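You operate a simulated robot arm through the tools that you are given. There is no shell and no other tool. Be economical: measure what you need, move in short steps, check, and stop when the job is done.

Carry out the task below with a simulated robot arm. There is one attempt and no reset: what you move stays moved.

TASK
Stand the clear cup beside the plunger. It goes on the side that lies toward x +0.7, y -0.7 (a direction in the base frame), with about 3 cm between them.

It is judged by the outcome, as a careful person would: the job done as asked, and still so three seconds after it is handed in. It fails if anything else is knocked over, pushed out of place, dropped, spilled or broken.

THE ROBOT
A 7-joint arm with a two-finger parallel gripper, fixed in place. Base frame: the origin is at the foot of the arm, x ahead of it, y to its left, z up; the work surface is at about z = 0. Lengths are in cm, angles in rad, forces in N, time in s.
With the tool pointing down near the work surface it reaches from about 24 to 62 cm from the base axis. Its first joint turns from -1.152 to 1.152 rad. Payload 2.6 kg.
Tool frame: the origin (TCP) lies between the finger pads and is the grasp point; the fingertips stand 3 cm ahead of it; z points along the fingers, y is the line along which they close. The gripper opens to 9.4 cm. The fingers are 2.8 cm wide and 1 cm thick; the gripper's body (5 by 9.6 cm) begins 5.5 cm behind the TCP.
Orientation is that of the tool frame in the base frame, as [roll, pitch, yaw] about the fixed x, y, z axes, in that order (R = Rz(yaw) Ry(pitch) Rx(roll)). With the fingers straight down and closing along the base's y, the tool's x points along the base's -x, its y along +y and its z along -z.

THE INTERFACE
- The arm moves only by the tool drive_tool. Its arguments are lists of equal length, an entry for each row: "translation": the shift along the tool's x, y, z in cm, a list of three; "spin": the turn about the tool's z in rad; "fingers": the opening, from 0 (shut) to 1 (fully open). In form: {"translation": [[x, y, z], ...], "spin": [spin, ...], "fingers": [fingers, ...]}. A call has 1 to 12 rows; each row is the pose to reach, as a shift and turn from the pose commanded when the call began, along the tool's axes at that moment. A row lasts 0.2 s, in which the tool goes at most 5 cm and 0.15 rad; a call with a longer step from one row to the next is refused whole, and so is a gripper value outside its range. A pose out of reach is approached as far as the arm can. The call stops where the force on the tool passes 40 N (or 10 N more than at its start, if that is more) or the arm is blocked; 0.2 s more then pass. The fingers move at their own pace (about 7.2 cm/s each) and stop on an object; they squeeze with about 39 N. The grip force told is the motor's: it shows also when the fingers shut on nothing. Time passes only in rows, and 0.2 s behind the last, so rows that repeat a pose let the fingers close. It gives the time, the measured TCP pose, the force on the tool (base axes), the opening and the grip force at its end, in the units of the frame above (readings bear some noise).
- Cameras (640 x 400 px; columns grow to the right, rows downward): "scene" is fixed at [1.16, 41.44, 57.4]; the picture's right is [-0.94, -0.34, 0.00], its down [-0.16, 0.45, -0.88] and it looks along [0.30, -0.82, -0.48] (base axes); focal length 306 px, centre (320, 200). "wrist" rides on the gripper at [-3.7, 0, -5.8] in the tool frame; the picture's right is [0.00, -1.00, 0.00], its down [0.97, 0.00, -0.24] and it looks along [0.24, 0.00, 0.97] (tool axes); focal length 218 px, centre (320, 200).
- capture(camera): a new picture of that camera. No time passes.
- locate(camera, pixels): for up to 12 pixels [column, row] of the newest picture of that camera ("zoom" is the newest enlarged one), the place [x, y, z] in the base frame of the surface seen there, good to about 0.2 cm. No time passes.
- close_up(camera, box): a new picture of the part [left, top, right, bottom] of that camera's present view, enlarged. No time passes.
- finish_job(): hands the job in; it is judged then, once.

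Work in short steps. Measure before you move; look again where a grasp or a placing could have gone wrong, and mend it. You have 60 turns and 22 pictures in all, the two below and enlarged ones among them. Open the gripper and draw the arm clear of the work before you hand the job in, unless the task says otherwise; then end with one line.

The tools are called after "Request:" as a command line: name --argument value ..., lists and objects as JSON in quotes. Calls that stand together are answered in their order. drive_tool: Moves the arm, as the interface text tells. Its arguments: {"type":"object","properties":{"translation":{"type":"array"},"spin":{"type":"array"},"fingers":{"type":"array"}},"required":["translation","spin","fingers"]} The other tools are called the same way: capture (camera) takes a picture; locate (camera, pixels) gives the place of the surface under pixels of a picture; close_up (camera, box) takes an enlarged picture of a part of a camera's view; finish_job () hands the job in.

At the start:

```text
clock: 0.0
position: [42.47, -3.94, 32.17]
tcp_rot: [3.142, 0.001, 3.141]
ft_force: [1.1, -0.2, 0.5]
width: 9.41
grip_force: 0.0
```

scene: 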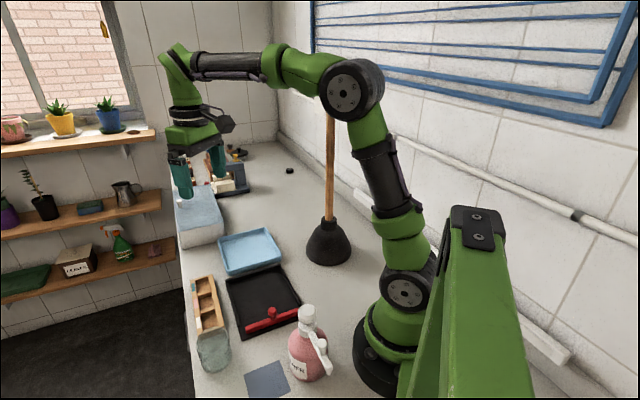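
wrist: 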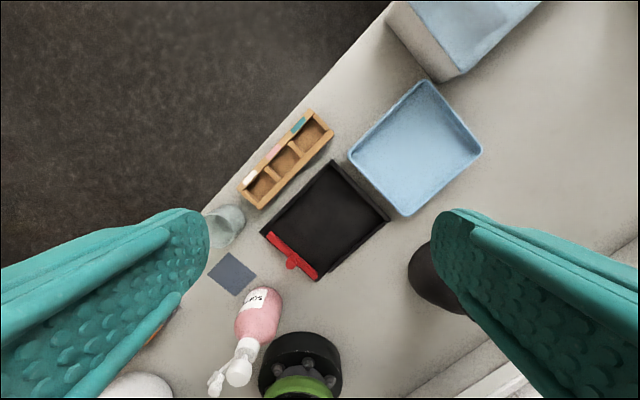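

The clear cup seems to be at scene (213,350) / wrist (225,225), and the plunger at scene (328,240). I'll enlarge both and measure.

Request:
close_up --camera "scene" --box '[170, 200, 370, 400]'

Request:
close_up --camera "wrist" --box '[180, 180, 300, 255]'

Request:
locate --camera "scene" --pixels '[[328, 258], [307, 250], [350, 250], [328, 220], [213, 365], [213, 345], [290, 230], [370, 240], [290, 200], [290, 171], [330, 150], [265, 180]]'

Request:
locate --camera "wrist" --pixels '[[225, 225], [210, 213], [240, 240], [236, 208], [418, 270], [430, 300], [250, 195], [275, 240], [230, 270], [220, 300], [232, 215], [215, 240]]'

```text
2.00 times, centred on (270, 300) of scene
```

zoom: 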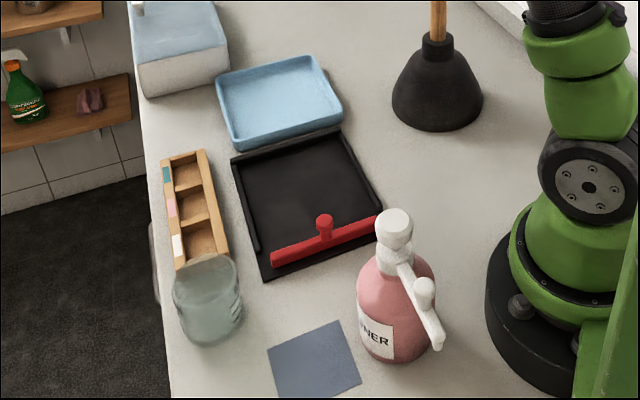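

```text
5.33 times, centred on (240, 218) of wrist
```

zoom: 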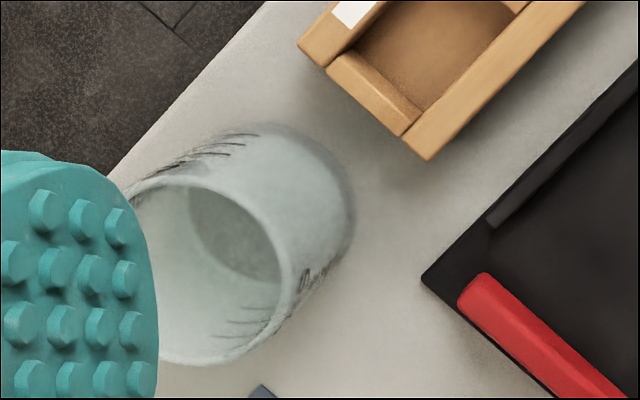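

```text
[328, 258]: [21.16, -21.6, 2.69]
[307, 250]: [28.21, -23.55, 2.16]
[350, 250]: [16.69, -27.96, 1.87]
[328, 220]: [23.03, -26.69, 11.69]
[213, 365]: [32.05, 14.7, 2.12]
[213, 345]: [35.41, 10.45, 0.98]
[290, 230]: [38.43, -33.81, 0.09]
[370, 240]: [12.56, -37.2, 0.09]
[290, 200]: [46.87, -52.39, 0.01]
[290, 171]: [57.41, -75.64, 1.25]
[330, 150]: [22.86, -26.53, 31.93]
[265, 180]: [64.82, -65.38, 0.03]
```

```text
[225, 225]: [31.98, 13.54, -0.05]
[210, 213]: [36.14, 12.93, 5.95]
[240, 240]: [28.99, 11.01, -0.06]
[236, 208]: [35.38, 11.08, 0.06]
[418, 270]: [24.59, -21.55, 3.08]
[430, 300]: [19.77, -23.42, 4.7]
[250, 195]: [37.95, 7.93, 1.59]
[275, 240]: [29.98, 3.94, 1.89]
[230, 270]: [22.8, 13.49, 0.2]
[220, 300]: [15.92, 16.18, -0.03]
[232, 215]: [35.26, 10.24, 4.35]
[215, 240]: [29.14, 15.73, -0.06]
```

The cup stands upright beyond the left finger. The requested spot lies straight behind the tall plunger handle as seen from the arm, so I need the exact sizes of both objects and where the wall is.

Request:
locate --camera "zoom" --pixels '[[200, 182], [250, 210], [284, 270], [262, 335], [200, 362], [350, 200], [345, 240], [300, 140], [240, 130], [230, 240], [320, 240], [426, 158]]'

Request:
close_up --camera "scene" --box '[260, 60, 420, 290]'

```text
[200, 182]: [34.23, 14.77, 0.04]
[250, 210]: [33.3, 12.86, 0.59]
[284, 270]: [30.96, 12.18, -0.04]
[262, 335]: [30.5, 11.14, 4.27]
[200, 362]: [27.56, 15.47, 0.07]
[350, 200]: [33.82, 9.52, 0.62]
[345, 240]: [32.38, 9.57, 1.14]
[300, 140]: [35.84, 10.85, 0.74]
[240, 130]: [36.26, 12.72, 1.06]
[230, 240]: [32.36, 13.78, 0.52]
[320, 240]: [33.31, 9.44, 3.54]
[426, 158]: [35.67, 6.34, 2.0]
```

```text
1.74 times, centred on (340, 175) of scene
```

zoom: 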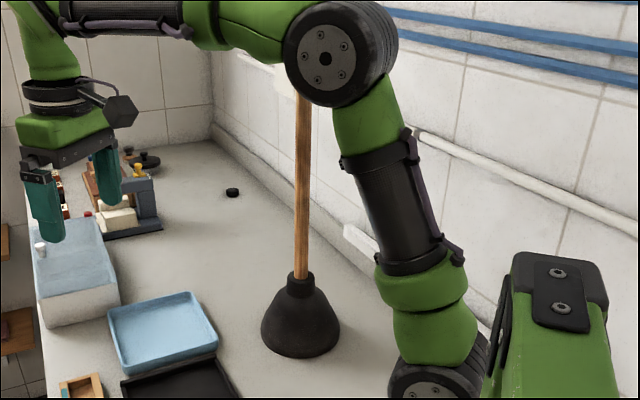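

Cup centre ≈ (32.8, 13.0), radius ≈ 3.5, height ≈ 8. I'll move above it and look straight down.

Request:
drive_tool --translation '[[1.9, 3.4, 2], [3.8, 6.8, 4], [5.7, 10.2, 6], [7.6, 13.6, 8], [9.5, 17, 10], [9.5, 17, 10]]' --spin '[0, 0, 0, 0, 0, 0]' --fingers '[1, 1, 1, 1, 1, 1]'

Request:
capture --camera "wrist"

Request:
capture --camera "scene"

```text
clock: 1.4
position: [33.0, 13.21, 22.22]
tcp_rot: [3.141, -0.001, 3.14]
ft_force: [0.2, 0.4, -1.0]
width: 9.39
grip_force: 0.0
```

```text
16 pictures are left
```

wrist: 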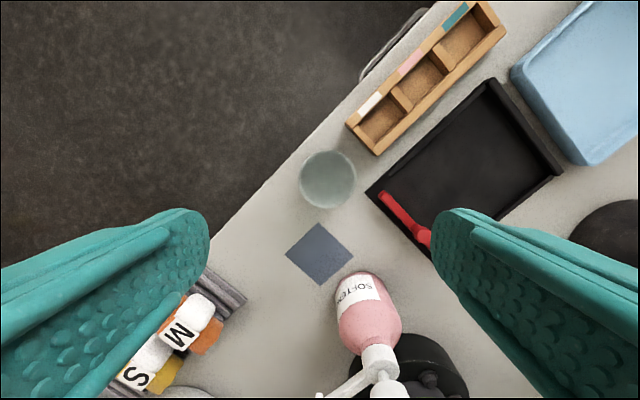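

```text
15 pictures are left
```

scene: 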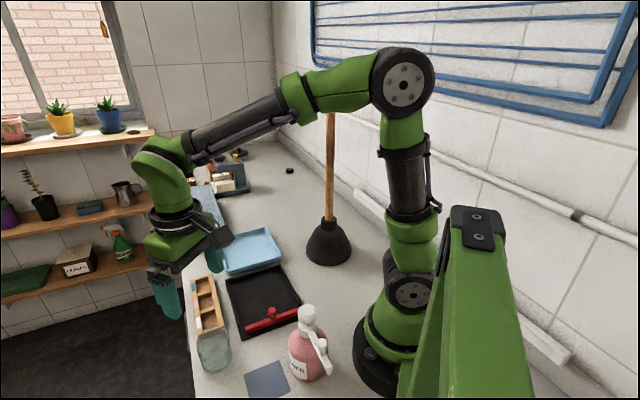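

Cup is seen from above at wrist (327,180). Enlarging for rim and base edges.

Request:
close_up --camera "wrist" --box '[280, 130, 392, 200]'

Request:
locate --camera "scene" --pixels '[[331, 117], [328, 264], [305, 245], [351, 245], [316, 262], [342, 262], [355, 190], [400, 235], [430, 100], [390, 140], [290, 170], [365, 205]]'

Request:
close_up --camera "scene" --box '[276, 90, 404, 290]'

```text
5.71 times, centred on (336, 165) of wrist
```

zoom: 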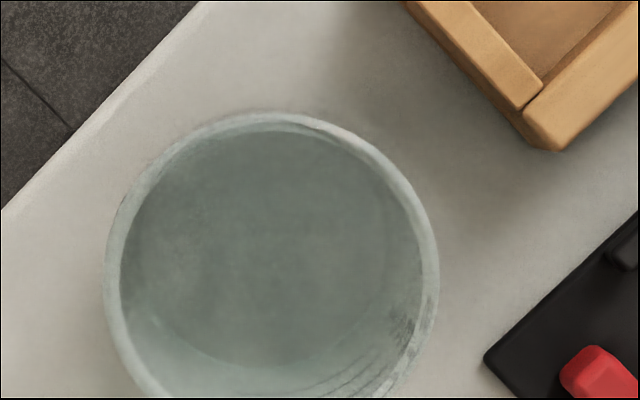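

```text
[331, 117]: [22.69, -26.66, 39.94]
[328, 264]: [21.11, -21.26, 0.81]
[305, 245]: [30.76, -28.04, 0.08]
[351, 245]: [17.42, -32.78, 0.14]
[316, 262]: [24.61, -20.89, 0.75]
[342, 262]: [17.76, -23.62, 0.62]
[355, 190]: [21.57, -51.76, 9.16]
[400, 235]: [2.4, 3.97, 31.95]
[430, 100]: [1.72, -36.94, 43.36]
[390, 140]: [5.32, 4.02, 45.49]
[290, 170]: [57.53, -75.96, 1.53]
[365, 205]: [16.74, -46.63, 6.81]
```

```text
2.00 times, centred on (340, 190) of scene
```

zoom: 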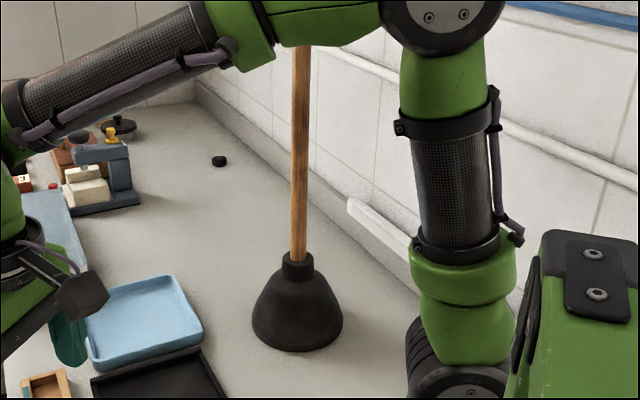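

Request:
locate --camera "wrist" --pixels '[[327, 150.5], [299.5, 180], [355.5, 180], [327, 208.5], [307, 160], [347, 160], [307, 200], [347, 200], [326, 180], [346, 124], [378, 153], [367, 193]]'

```text
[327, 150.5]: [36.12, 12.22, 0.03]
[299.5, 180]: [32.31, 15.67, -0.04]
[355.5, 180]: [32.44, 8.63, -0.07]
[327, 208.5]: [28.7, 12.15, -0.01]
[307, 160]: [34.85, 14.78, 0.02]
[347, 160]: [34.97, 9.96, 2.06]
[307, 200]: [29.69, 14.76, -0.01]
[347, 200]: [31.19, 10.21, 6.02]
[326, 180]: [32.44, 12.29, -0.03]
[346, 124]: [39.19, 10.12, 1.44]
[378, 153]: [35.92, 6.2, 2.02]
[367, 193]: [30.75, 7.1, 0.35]
```

Rim circle back-projects to centre ≈ (33.5, 12.4), diameter ≈ 5.5, height ≈ 7. Closing along y clears the box corner (35.9, 6.2) and the tray corner (30.8, 7.1). Lowering to just above the rim to check.

Request:
drive_tool --translation '[[-0.5, -0.8, 4], [-0.5, -0.8, 8], [-0.5, -0.8, 11], [-0.5, -0.8, 11]]' --spin '[0, 0, 0, 0]' --fingers '[0.88, 0.88, 0.88, 0.88]'

Request:
capture --camera "wrist"

```text
clock: 2.4
position: [33.52, 12.3, 11.07]
tcp_rot: [3.141, 0.001, 3.141]
ft_force: [-1.4, -0.9, -0.2]
width: 8.27
grip_force: 0.0
```

```text
12 pictures are left
```

wrist: 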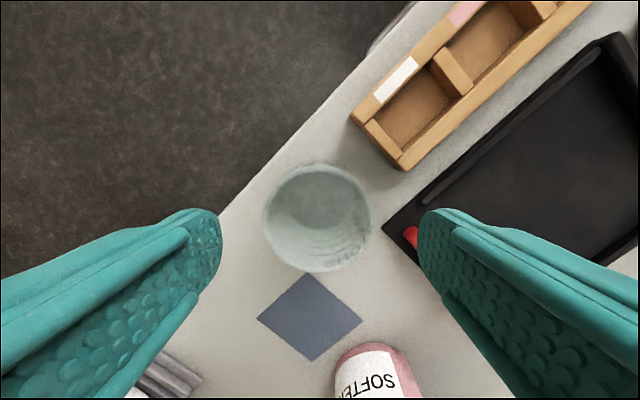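

Cup is centred between the fingers (rim centre (316,218) → ≈(33.8, 12.4)). Lowering to z = 4 and closing.

Request:
drive_tool --translation '[[-0.2, 0.1, 3.5], [-0.2, 0.1, 7], [-0.2, 0.1, 7], [-0.2, 0.1, 7], [-0.2, 0.1, 7], [-0.2, 0.1, 7]]' --spin '[0, 0, 0, 0, 0, 0]' --fingers '[0.88, 0.88, 0.88, 0.5, 0.3, 0.3]'

```text
clock: 3.8
position: [33.71, 12.48, 4.11]
tcp_rot: [-3.142, -0.001, -3.14]
ft_force: [0.2, -0.7, 0.0]
width: 5.96
grip_force: 39.0
```

Cup held (width 5.96). Lifting, then carrying across high while turning the closing axis to (0.7, 0.7). I'll stop to the +x side of the handle so the forearm stays clear of it.

Request:
drive_tool --translation '[[0, 0, -4], [0, 0, -8], [0, 0, -12], [0, 0, -16], [0, 0, -19], [0, 0, -19]]' --spin '[0, 0, 0, 0, 0, 0]' --fingers '[0.3, 0.3, 0.3, 0.3, 0.3, 0.3]'

Request:
drive_tool --translation '[[-1, -3.5, 0], [-2, -7.5, 0], [-3.5, -11.5, 0], [-5, -15.5, 0], [-6, -19.5, 0], [-7, -23.5, 0], [-8, -27.5, 0], [-8.5, -31.5, 0], [-9, -35.5, 0], [-9, -38.5, 0], [-9, -38.5, 0]]' --spin '[0, 0.1, 0.2, 0.3, 0.4, 0.5, 0.6, 0.7, 0.785, 0.785, 0.785]' --fingers '[0.3, 0.3, 0.3, 0.3, 0.3, 0.3, 0.3, 0.3, 0.3, 0.3, 0.3]'

Request:
capture --camera "scene"

Request:
capture --camera "wrist"

```text
clock: 5.2
position: [33.8, 12.31, 23.22]
tcp_rot: [3.14, -0.001, 3.141]
ft_force: [-0.4, 0.1, -0.8]
width: 5.92
grip_force: 39.0
```

```text
clock: 7.6
position: [42.67, -26.22, 23.19]
tcp_rot: [3.141, 0.001, 2.357]
ft_force: [-0.3, -0.5, -1.0]
width: 5.89
grip_force: 39.6
```

```text
11 pictures are left
```

scene: 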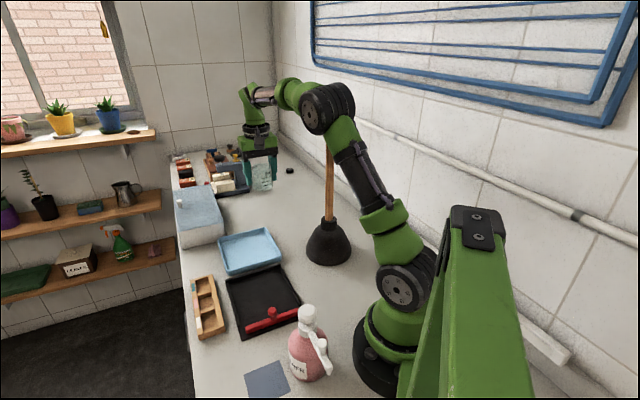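

```text
10 pictures are left
```

wrist: 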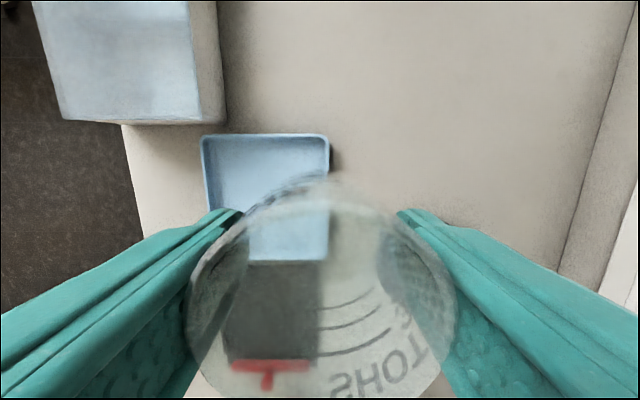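

The cup is held safely and the arm is clear of the handle. Before choosing where to set it down, I'll measure the blue tray, the blue box and the wall moulding.

Request:
locate --camera "scene" --pixels '[[219, 238], [270, 229], [282, 259], [231, 273], [223, 238], [224, 215], [219, 205], [331, 160], [306, 250], [290, 172], [350, 205], [310, 258]]'

Request:
close_up --camera "scene" --box '[200, 80, 392, 200]'

```text
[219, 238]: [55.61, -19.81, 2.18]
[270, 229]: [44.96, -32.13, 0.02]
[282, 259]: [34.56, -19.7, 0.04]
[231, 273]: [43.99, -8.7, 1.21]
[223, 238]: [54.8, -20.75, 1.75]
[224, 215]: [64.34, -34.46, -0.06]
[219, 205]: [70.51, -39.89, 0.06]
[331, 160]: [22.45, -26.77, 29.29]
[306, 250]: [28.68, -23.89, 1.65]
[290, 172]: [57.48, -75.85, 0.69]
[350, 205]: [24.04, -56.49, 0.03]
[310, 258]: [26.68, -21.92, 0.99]
```

```text
3.33 times, centred on (296, 140) of scene
```

zoom: 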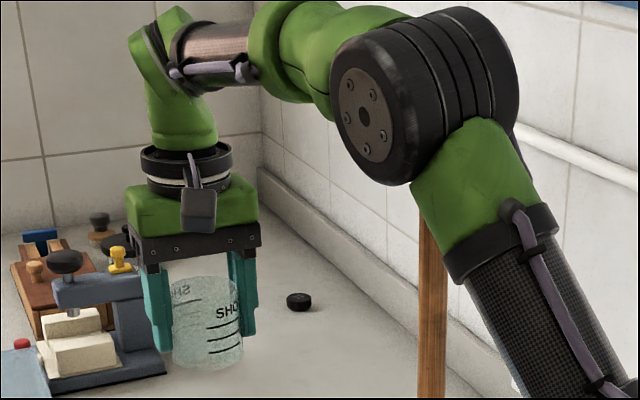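

The blue tray's edge is close to the first set-down spot, so I'll check that edge and its height precisely. I'll also turn the closing axis 90° in place so the open fingers stay off the tray.

Request:
locate --camera "scene" --pixels '[[269, 233], [272, 238], [275, 246], [277, 252], [279, 258], [283, 250], [220, 250], [245, 235], [250, 268], [282, 263]]'

Request:
drive_tool --translation '[[0, 0, 0], [0, 0, 0], [0, 0, 0], [0, 0, 0], [0, 0, 0], [0, 0, 0], [0, 0, 0], [0, 0, 0], [0, 0, 0], [0, 0, 0], [0, 0, 0], [0, 0, 0]]' --spin '[-0.14, -0.28, -0.42, -0.56, -0.7, -0.84, -0.98, -1.12, -1.26, -1.4, -1.52, -1.57]' --fingers '[0.3, 0.3, 0.3, 0.3, 0.3, 0.3, 0.3, 0.3, 0.3, 0.3, 0.3, 0.3]'

Request:
capture --camera "wrist"

```text
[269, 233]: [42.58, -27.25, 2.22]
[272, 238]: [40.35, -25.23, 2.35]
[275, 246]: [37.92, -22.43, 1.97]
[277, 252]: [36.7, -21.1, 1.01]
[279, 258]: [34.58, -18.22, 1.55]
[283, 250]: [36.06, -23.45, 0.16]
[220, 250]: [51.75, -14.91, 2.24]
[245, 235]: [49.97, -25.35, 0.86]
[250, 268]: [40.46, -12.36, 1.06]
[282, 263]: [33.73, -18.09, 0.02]
```

```text
clock: 10.2
position: [42.57, -26.11, 23.04]
tcp_rot: [3.141, 0.001, -2.355]
ft_force: [0.1, -0.7, -0.6]
width: 5.87
grip_force: 39.3
```

```text
8 pictures are left
```

wrist: 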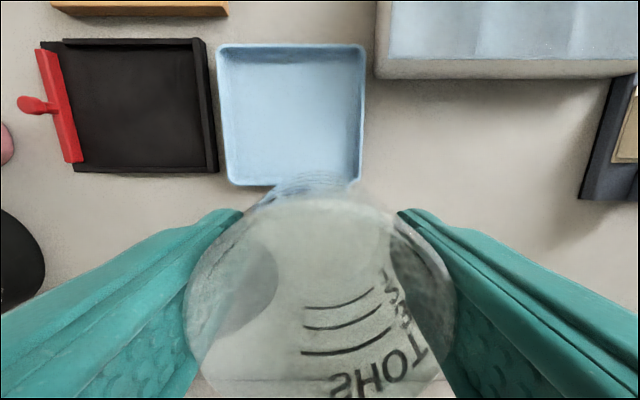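

The tray edge follows x + y ≈ 15.4 and is 2.3 high. I'll move 6.3 cm to the set-down spot (38.1, -30.5), which is 5.4 cm clear of it, and descend partway.

Request:
drive_tool --translation '[[2.1, 0, 0], [4.2, 0, 0], [6.27, 0, 0], [6.27, 0, 3], [6.27, 0, 6], [6.27, 0, 9], [6.27, 0, 12], [6.27, 0, 12]]' --spin '[0, 0, 0, 0, 0, 0, 0, 0]' --fingers '[0.3, 0.3, 0.3, 0.3, 0.3, 0.3, 0.3, 0.3]'

Request:
capture --camera "scene"

```text
clock: 12.0
position: [38.4, -30.47, 11.16]
tcp_rot: [3.141, 0.0, -2.357]
ft_force: [-0.1, -0.7, -0.1]
width: 5.89
grip_force: 38.9
```

```text
7 pictures are left
```

scene: 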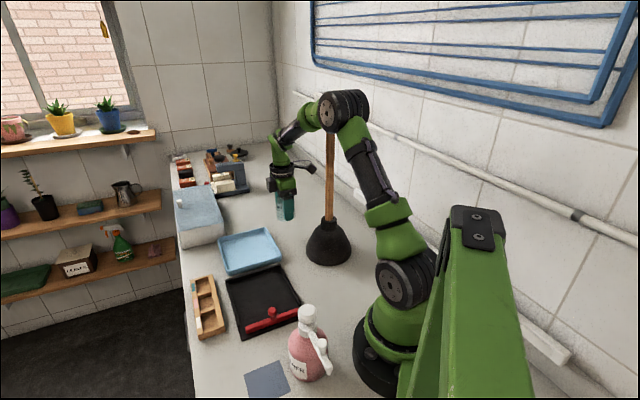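

The forearm passes left of the handle with room. Lowering the cup to the surface.

Request:
drive_tool --translation '[[0, 0, 3], [0, 0, 5.5], [0, 0, 6.5], [0, 0, 6.95], [0, 0, 6.95]]' --spin '[0, 0, 0, 0, 0]' --fingers '[0.3, 0.3, 0.3, 0.3, 0.3]'

```text
clock: 13.2
position: [38.26, -30.55, 4.16]
tcp_rot: [3.141, 0.001, -2.356]
ft_force: [0.7, 0.4, -0.9]
width: 5.9
grip_force: 39.3
```

At grasp height; opening and rising straight up, then looking.

Request:
drive_tool --translation '[[0, 0, 0.05], [0, 0, 0.05], [0, 0, 0], [0, 0, 0], [0, 0, -4], [0, 0, -8], [0, 0, -11], [0, 0, -11]]' --spin '[0, 0, 0, 0, 0, 0, 0, 0]' --fingers '[0.3, 0.95, 0.95, 0.95, 0.95, 0.95, 0.95, 0.95]'

Request:
capture --camera "wrist"

```text
clock: 15.0
position: [38.27, -30.61, 15.25]
tcp_rot: [-3.141, 0.0, -2.357]
ft_force: [-0.7, 0.9, -1.2]
width: 8.94
grip_force: 0.0
```

```text
6 pictures are left
```

wrist: 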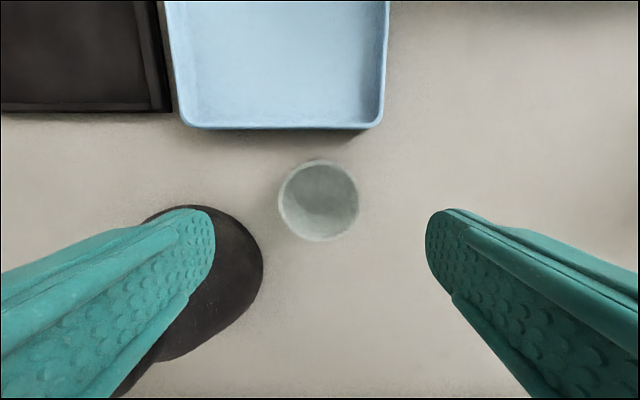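

The cup stands at ≈ (38.3, -30.6). I'll verify the plunger and cup edges in this view, then turn the closing axis back to (0.7, 0.7).

Request:
locate --camera "wrist" --pixels '[[260, 268], [256, 245], [255, 295], [235, 222], [240, 320], [267, 268], [215, 345], [319, 200], [281, 200], [358, 200]]'

Request:
drive_tool --translation '[[0, 0, 0], [0, 0, 0], [0, 0, 0], [0, 0, 0], [0, 0, 0], [0, 0, 0], [0, 0, 0], [0, 0, 0], [0, 0, 0], [0, 0, 0], [0, 0, 0], [0, 0, 0]]' --spin '[0.14, 0.28, 0.42, 0.56, 0.7, 0.84, 0.98, 1.12, 1.26, 1.4, 1.52, 1.571]' --fingers '[1, 1, 1, 1, 1, 1, 1, 1, 1, 1, 1, 1]'

```text
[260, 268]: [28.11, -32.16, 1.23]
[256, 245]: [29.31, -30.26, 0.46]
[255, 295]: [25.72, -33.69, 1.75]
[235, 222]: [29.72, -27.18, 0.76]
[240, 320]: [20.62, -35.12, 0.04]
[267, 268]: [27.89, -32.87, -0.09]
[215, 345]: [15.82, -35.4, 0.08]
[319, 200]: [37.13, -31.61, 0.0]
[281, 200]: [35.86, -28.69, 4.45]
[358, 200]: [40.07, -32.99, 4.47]
```

```text
clock: 17.6
position: [38.28, -30.54, 15.18]
tcp_rot: [-3.14, 0.001, 2.353]
ft_force: [0.2, 0.0, 0.1]
width: 9.4
grip_force: 0.1
```

Gap along the asked direction will be ≈ 3.0 cm as is, so only a sideways push is needed. I'll move 10.5 cm along +tool-y and descend so the fingertips sit just over the tray rim (TCP z 6.0).

Request:
drive_tool --translation '[[0, 3.5, 0], [0, 7, 0], [0, 10.5, 0], [0, 10.5, 3], [0, 10.5, 6], [0, 10.5, 8], [0, 10.5, 9.15], [0, 10.5, 9.15]]' --spin '[0, 0, 0, 0, 0, 0, 0, 0]' --fingers '[1, 1, 1, 1, 1, 1, 1, 1]'

Request:
capture --camera "wrist"

```text
clock: 19.4
position: [45.69, -23.19, 5.96]
tcp_rot: [3.142, 0.001, 2.354]
ft_force: [0.4, -0.5, -0.9]
width: 9.38
grip_force: 0.0
```

```text
5 pictures are left
```

wrist: 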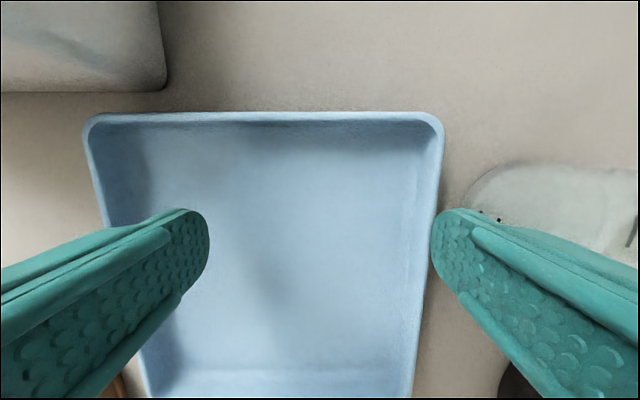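

The outer face of the right finger is about 2 cm from the cup and lined up with its centre. Pushing slowly along -tool-y, 6 cm first.

Request:
drive_tool --translation '[[0, -0.6, 0], [0, -1.2, 0], [0, -1.7, 0], [0, -2.1, 0], [0, -2.5, 0], [0, -3.0, 0], [0, -3.5, 0], [0, -4.0, 0], [0, -4.5, 0], [0, -5.0, 0], [0, -5.5, 0], [0, -6, 0]]' --spin '[0, 0, 0, 0, 0, 0, 0, 0, 0, 0, 0, 0]' --fingers '[1, 1, 1, 1, 1, 1, 1, 1, 1, 1, 1, 1]'

Request:
capture --camera "scene"

```text
clock: 22.0
position: [41.45, -27.42, 5.93]
tcp_rot: [3.141, 0.0, 2.355]
ft_force: [0.4, -0.8, 0.3]
width: 9.36
grip_force: 0.0
```

```text
4 pictures are left
```

scene: 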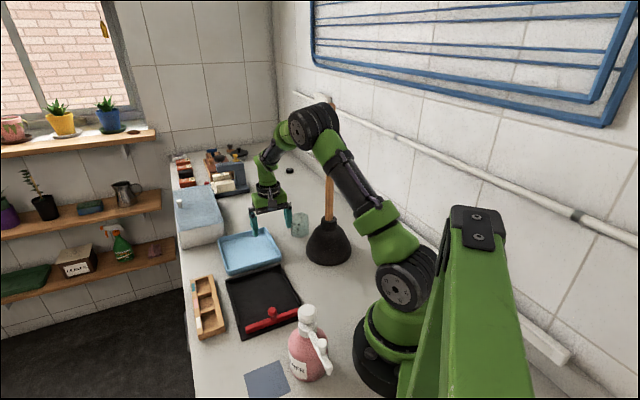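

The cup is upright and sliding, at scene (299,224). I'll push the remaining ~4 cm slowly.

Request:
locate --camera "scene" --pixels '[[294, 225], [299, 228], [304, 225], [299, 234], [299, 238]]'

Request:
drive_tool --translation '[[0, -0.4, 0], [0, -0.8, 0], [0, -1.2, 0], [0, -1.6, 0], [0, -2.0, 0], [0, -2.4, 0], [0, -2.8, 0], [0, -3.2, 0], [0, -3.5, 0], [0, -3.7, 0], [0, -3.7, 0]]' --spin '[0, 0, 0, 0, 0, 0, 0, 0, 0, 0, 0]' --fingers '[1, 1, 1, 1, 1, 1, 1, 1, 1, 1, 1]'

Request:
close_up --camera "scene" --box '[216, 80, 408, 280]'

```text
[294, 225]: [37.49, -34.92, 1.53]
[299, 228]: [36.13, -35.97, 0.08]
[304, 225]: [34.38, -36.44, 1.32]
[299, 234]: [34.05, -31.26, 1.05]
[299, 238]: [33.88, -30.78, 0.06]
```

```text
clock: 24.4
position: [38.86, -29.89, 5.97]
tcp_rot: [-3.141, 0.0, 2.357]
ft_force: [-0.2, 0.7, -0.7]
width: 9.41
grip_force: 0.0
```

```text
2.00 times, centred on (312, 180) of scene
```

zoom: 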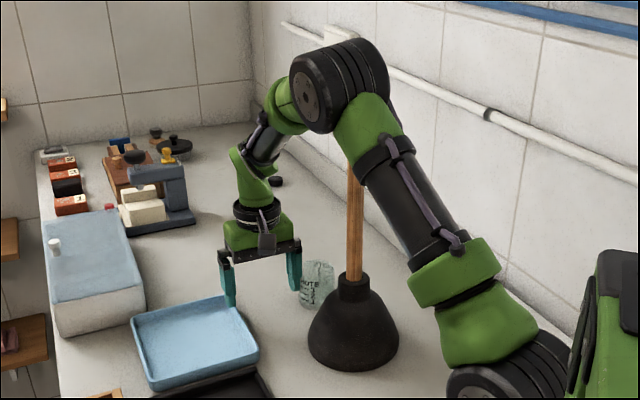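

The cup stands beside the plunger. Backing off sideways and up, then checking position from the wrist camera.

Request:
drive_tool --translation '[[0, 1.5, 0], [0, 3, 0], [0, 3, -4], [0, 3, -8], [0, 3, -12], [0, 3, -16], [0, 3, -16]]' --spin '[0, 0, 0, 0, 0, 0, 0]' --fingers '[1, 1, 1, 0.5, 0, 0, 0]'

Request:
capture --camera "wrist"

```text
clock: 26.0
position: [40.91, -27.95, 22.02]
tcp_rot: [-3.14, 0.0, 2.356]
ft_force: [-1.1, 0.0, 0.2]
width: 0.01
grip_force: 32.3
```

```text
2 pictures are left
```

wrist: 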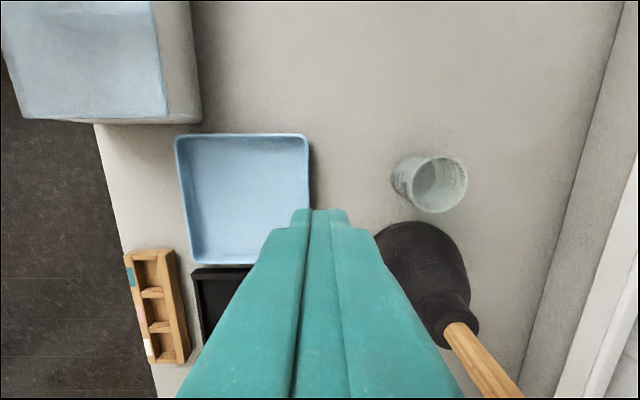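

Request:
locate --camera "wrist" --pixels '[[392, 175], [396, 188], [405, 200], [395, 165], [405, 159], [420, 205], [410, 222], [425, 224], [390, 228], [445, 235], [377, 245], [405, 185]]'

```text
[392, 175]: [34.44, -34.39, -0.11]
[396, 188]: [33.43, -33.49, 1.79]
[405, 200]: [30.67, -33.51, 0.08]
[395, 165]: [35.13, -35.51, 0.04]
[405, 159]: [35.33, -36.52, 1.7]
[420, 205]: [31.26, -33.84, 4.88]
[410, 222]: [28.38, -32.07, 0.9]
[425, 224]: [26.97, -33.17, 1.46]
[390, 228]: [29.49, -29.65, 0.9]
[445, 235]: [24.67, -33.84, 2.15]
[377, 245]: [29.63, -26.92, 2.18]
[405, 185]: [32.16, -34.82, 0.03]
```

Cup centre ≈ (32.5, -36.4). That puts it at -43° from the plunger (23.1, -27.5) with a gap of ≈ 3.1 cm, upright. Opening the gripper and drawing the arm away.

Request:
drive_tool --translation '[[0, 0, -4], [0, 3, -8], [3, 6, -8], [6, 9, -8], [9, 12, -8], [12, 15, -8], [15, 17.4, -8], [15, 17.4, -8]]' --spin '[0, 0, 0, 0, 0, 0, 0, 0]' --fingers '[0.5, 1, 1, 1, 1, 1, 1, 1]'

Request:
capture --camera "scene"

```text
clock: 27.8
position: [42.54, -4.93, 30.06]
tcp_rot: [3.141, 0.001, 2.354]
ft_force: [-0.1, 0.2, 1.2]
width: 9.38
grip_force: 0.1
```

```text
1 pictures are left
```

scene: 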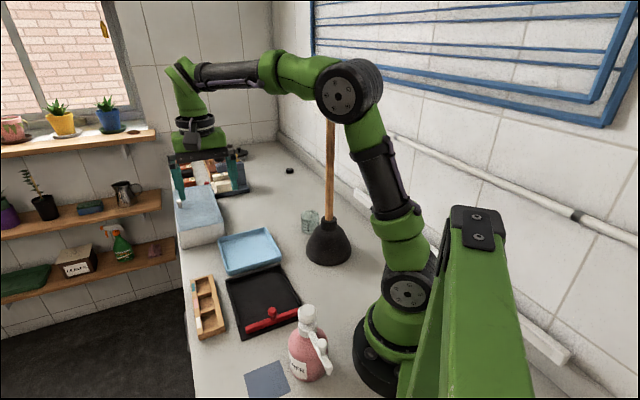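

The cup is upright at scene (310,221), nothing else has moved, and the arm is clear. Handing in.

Request:
finish_job

```text
The job is handed in.
```

The clear cup stands upright beside the plunger on the (+0.7, -0.7) side with a measured gap of about 3.1 cm; nothing else was moved, and the arm is open and clear.
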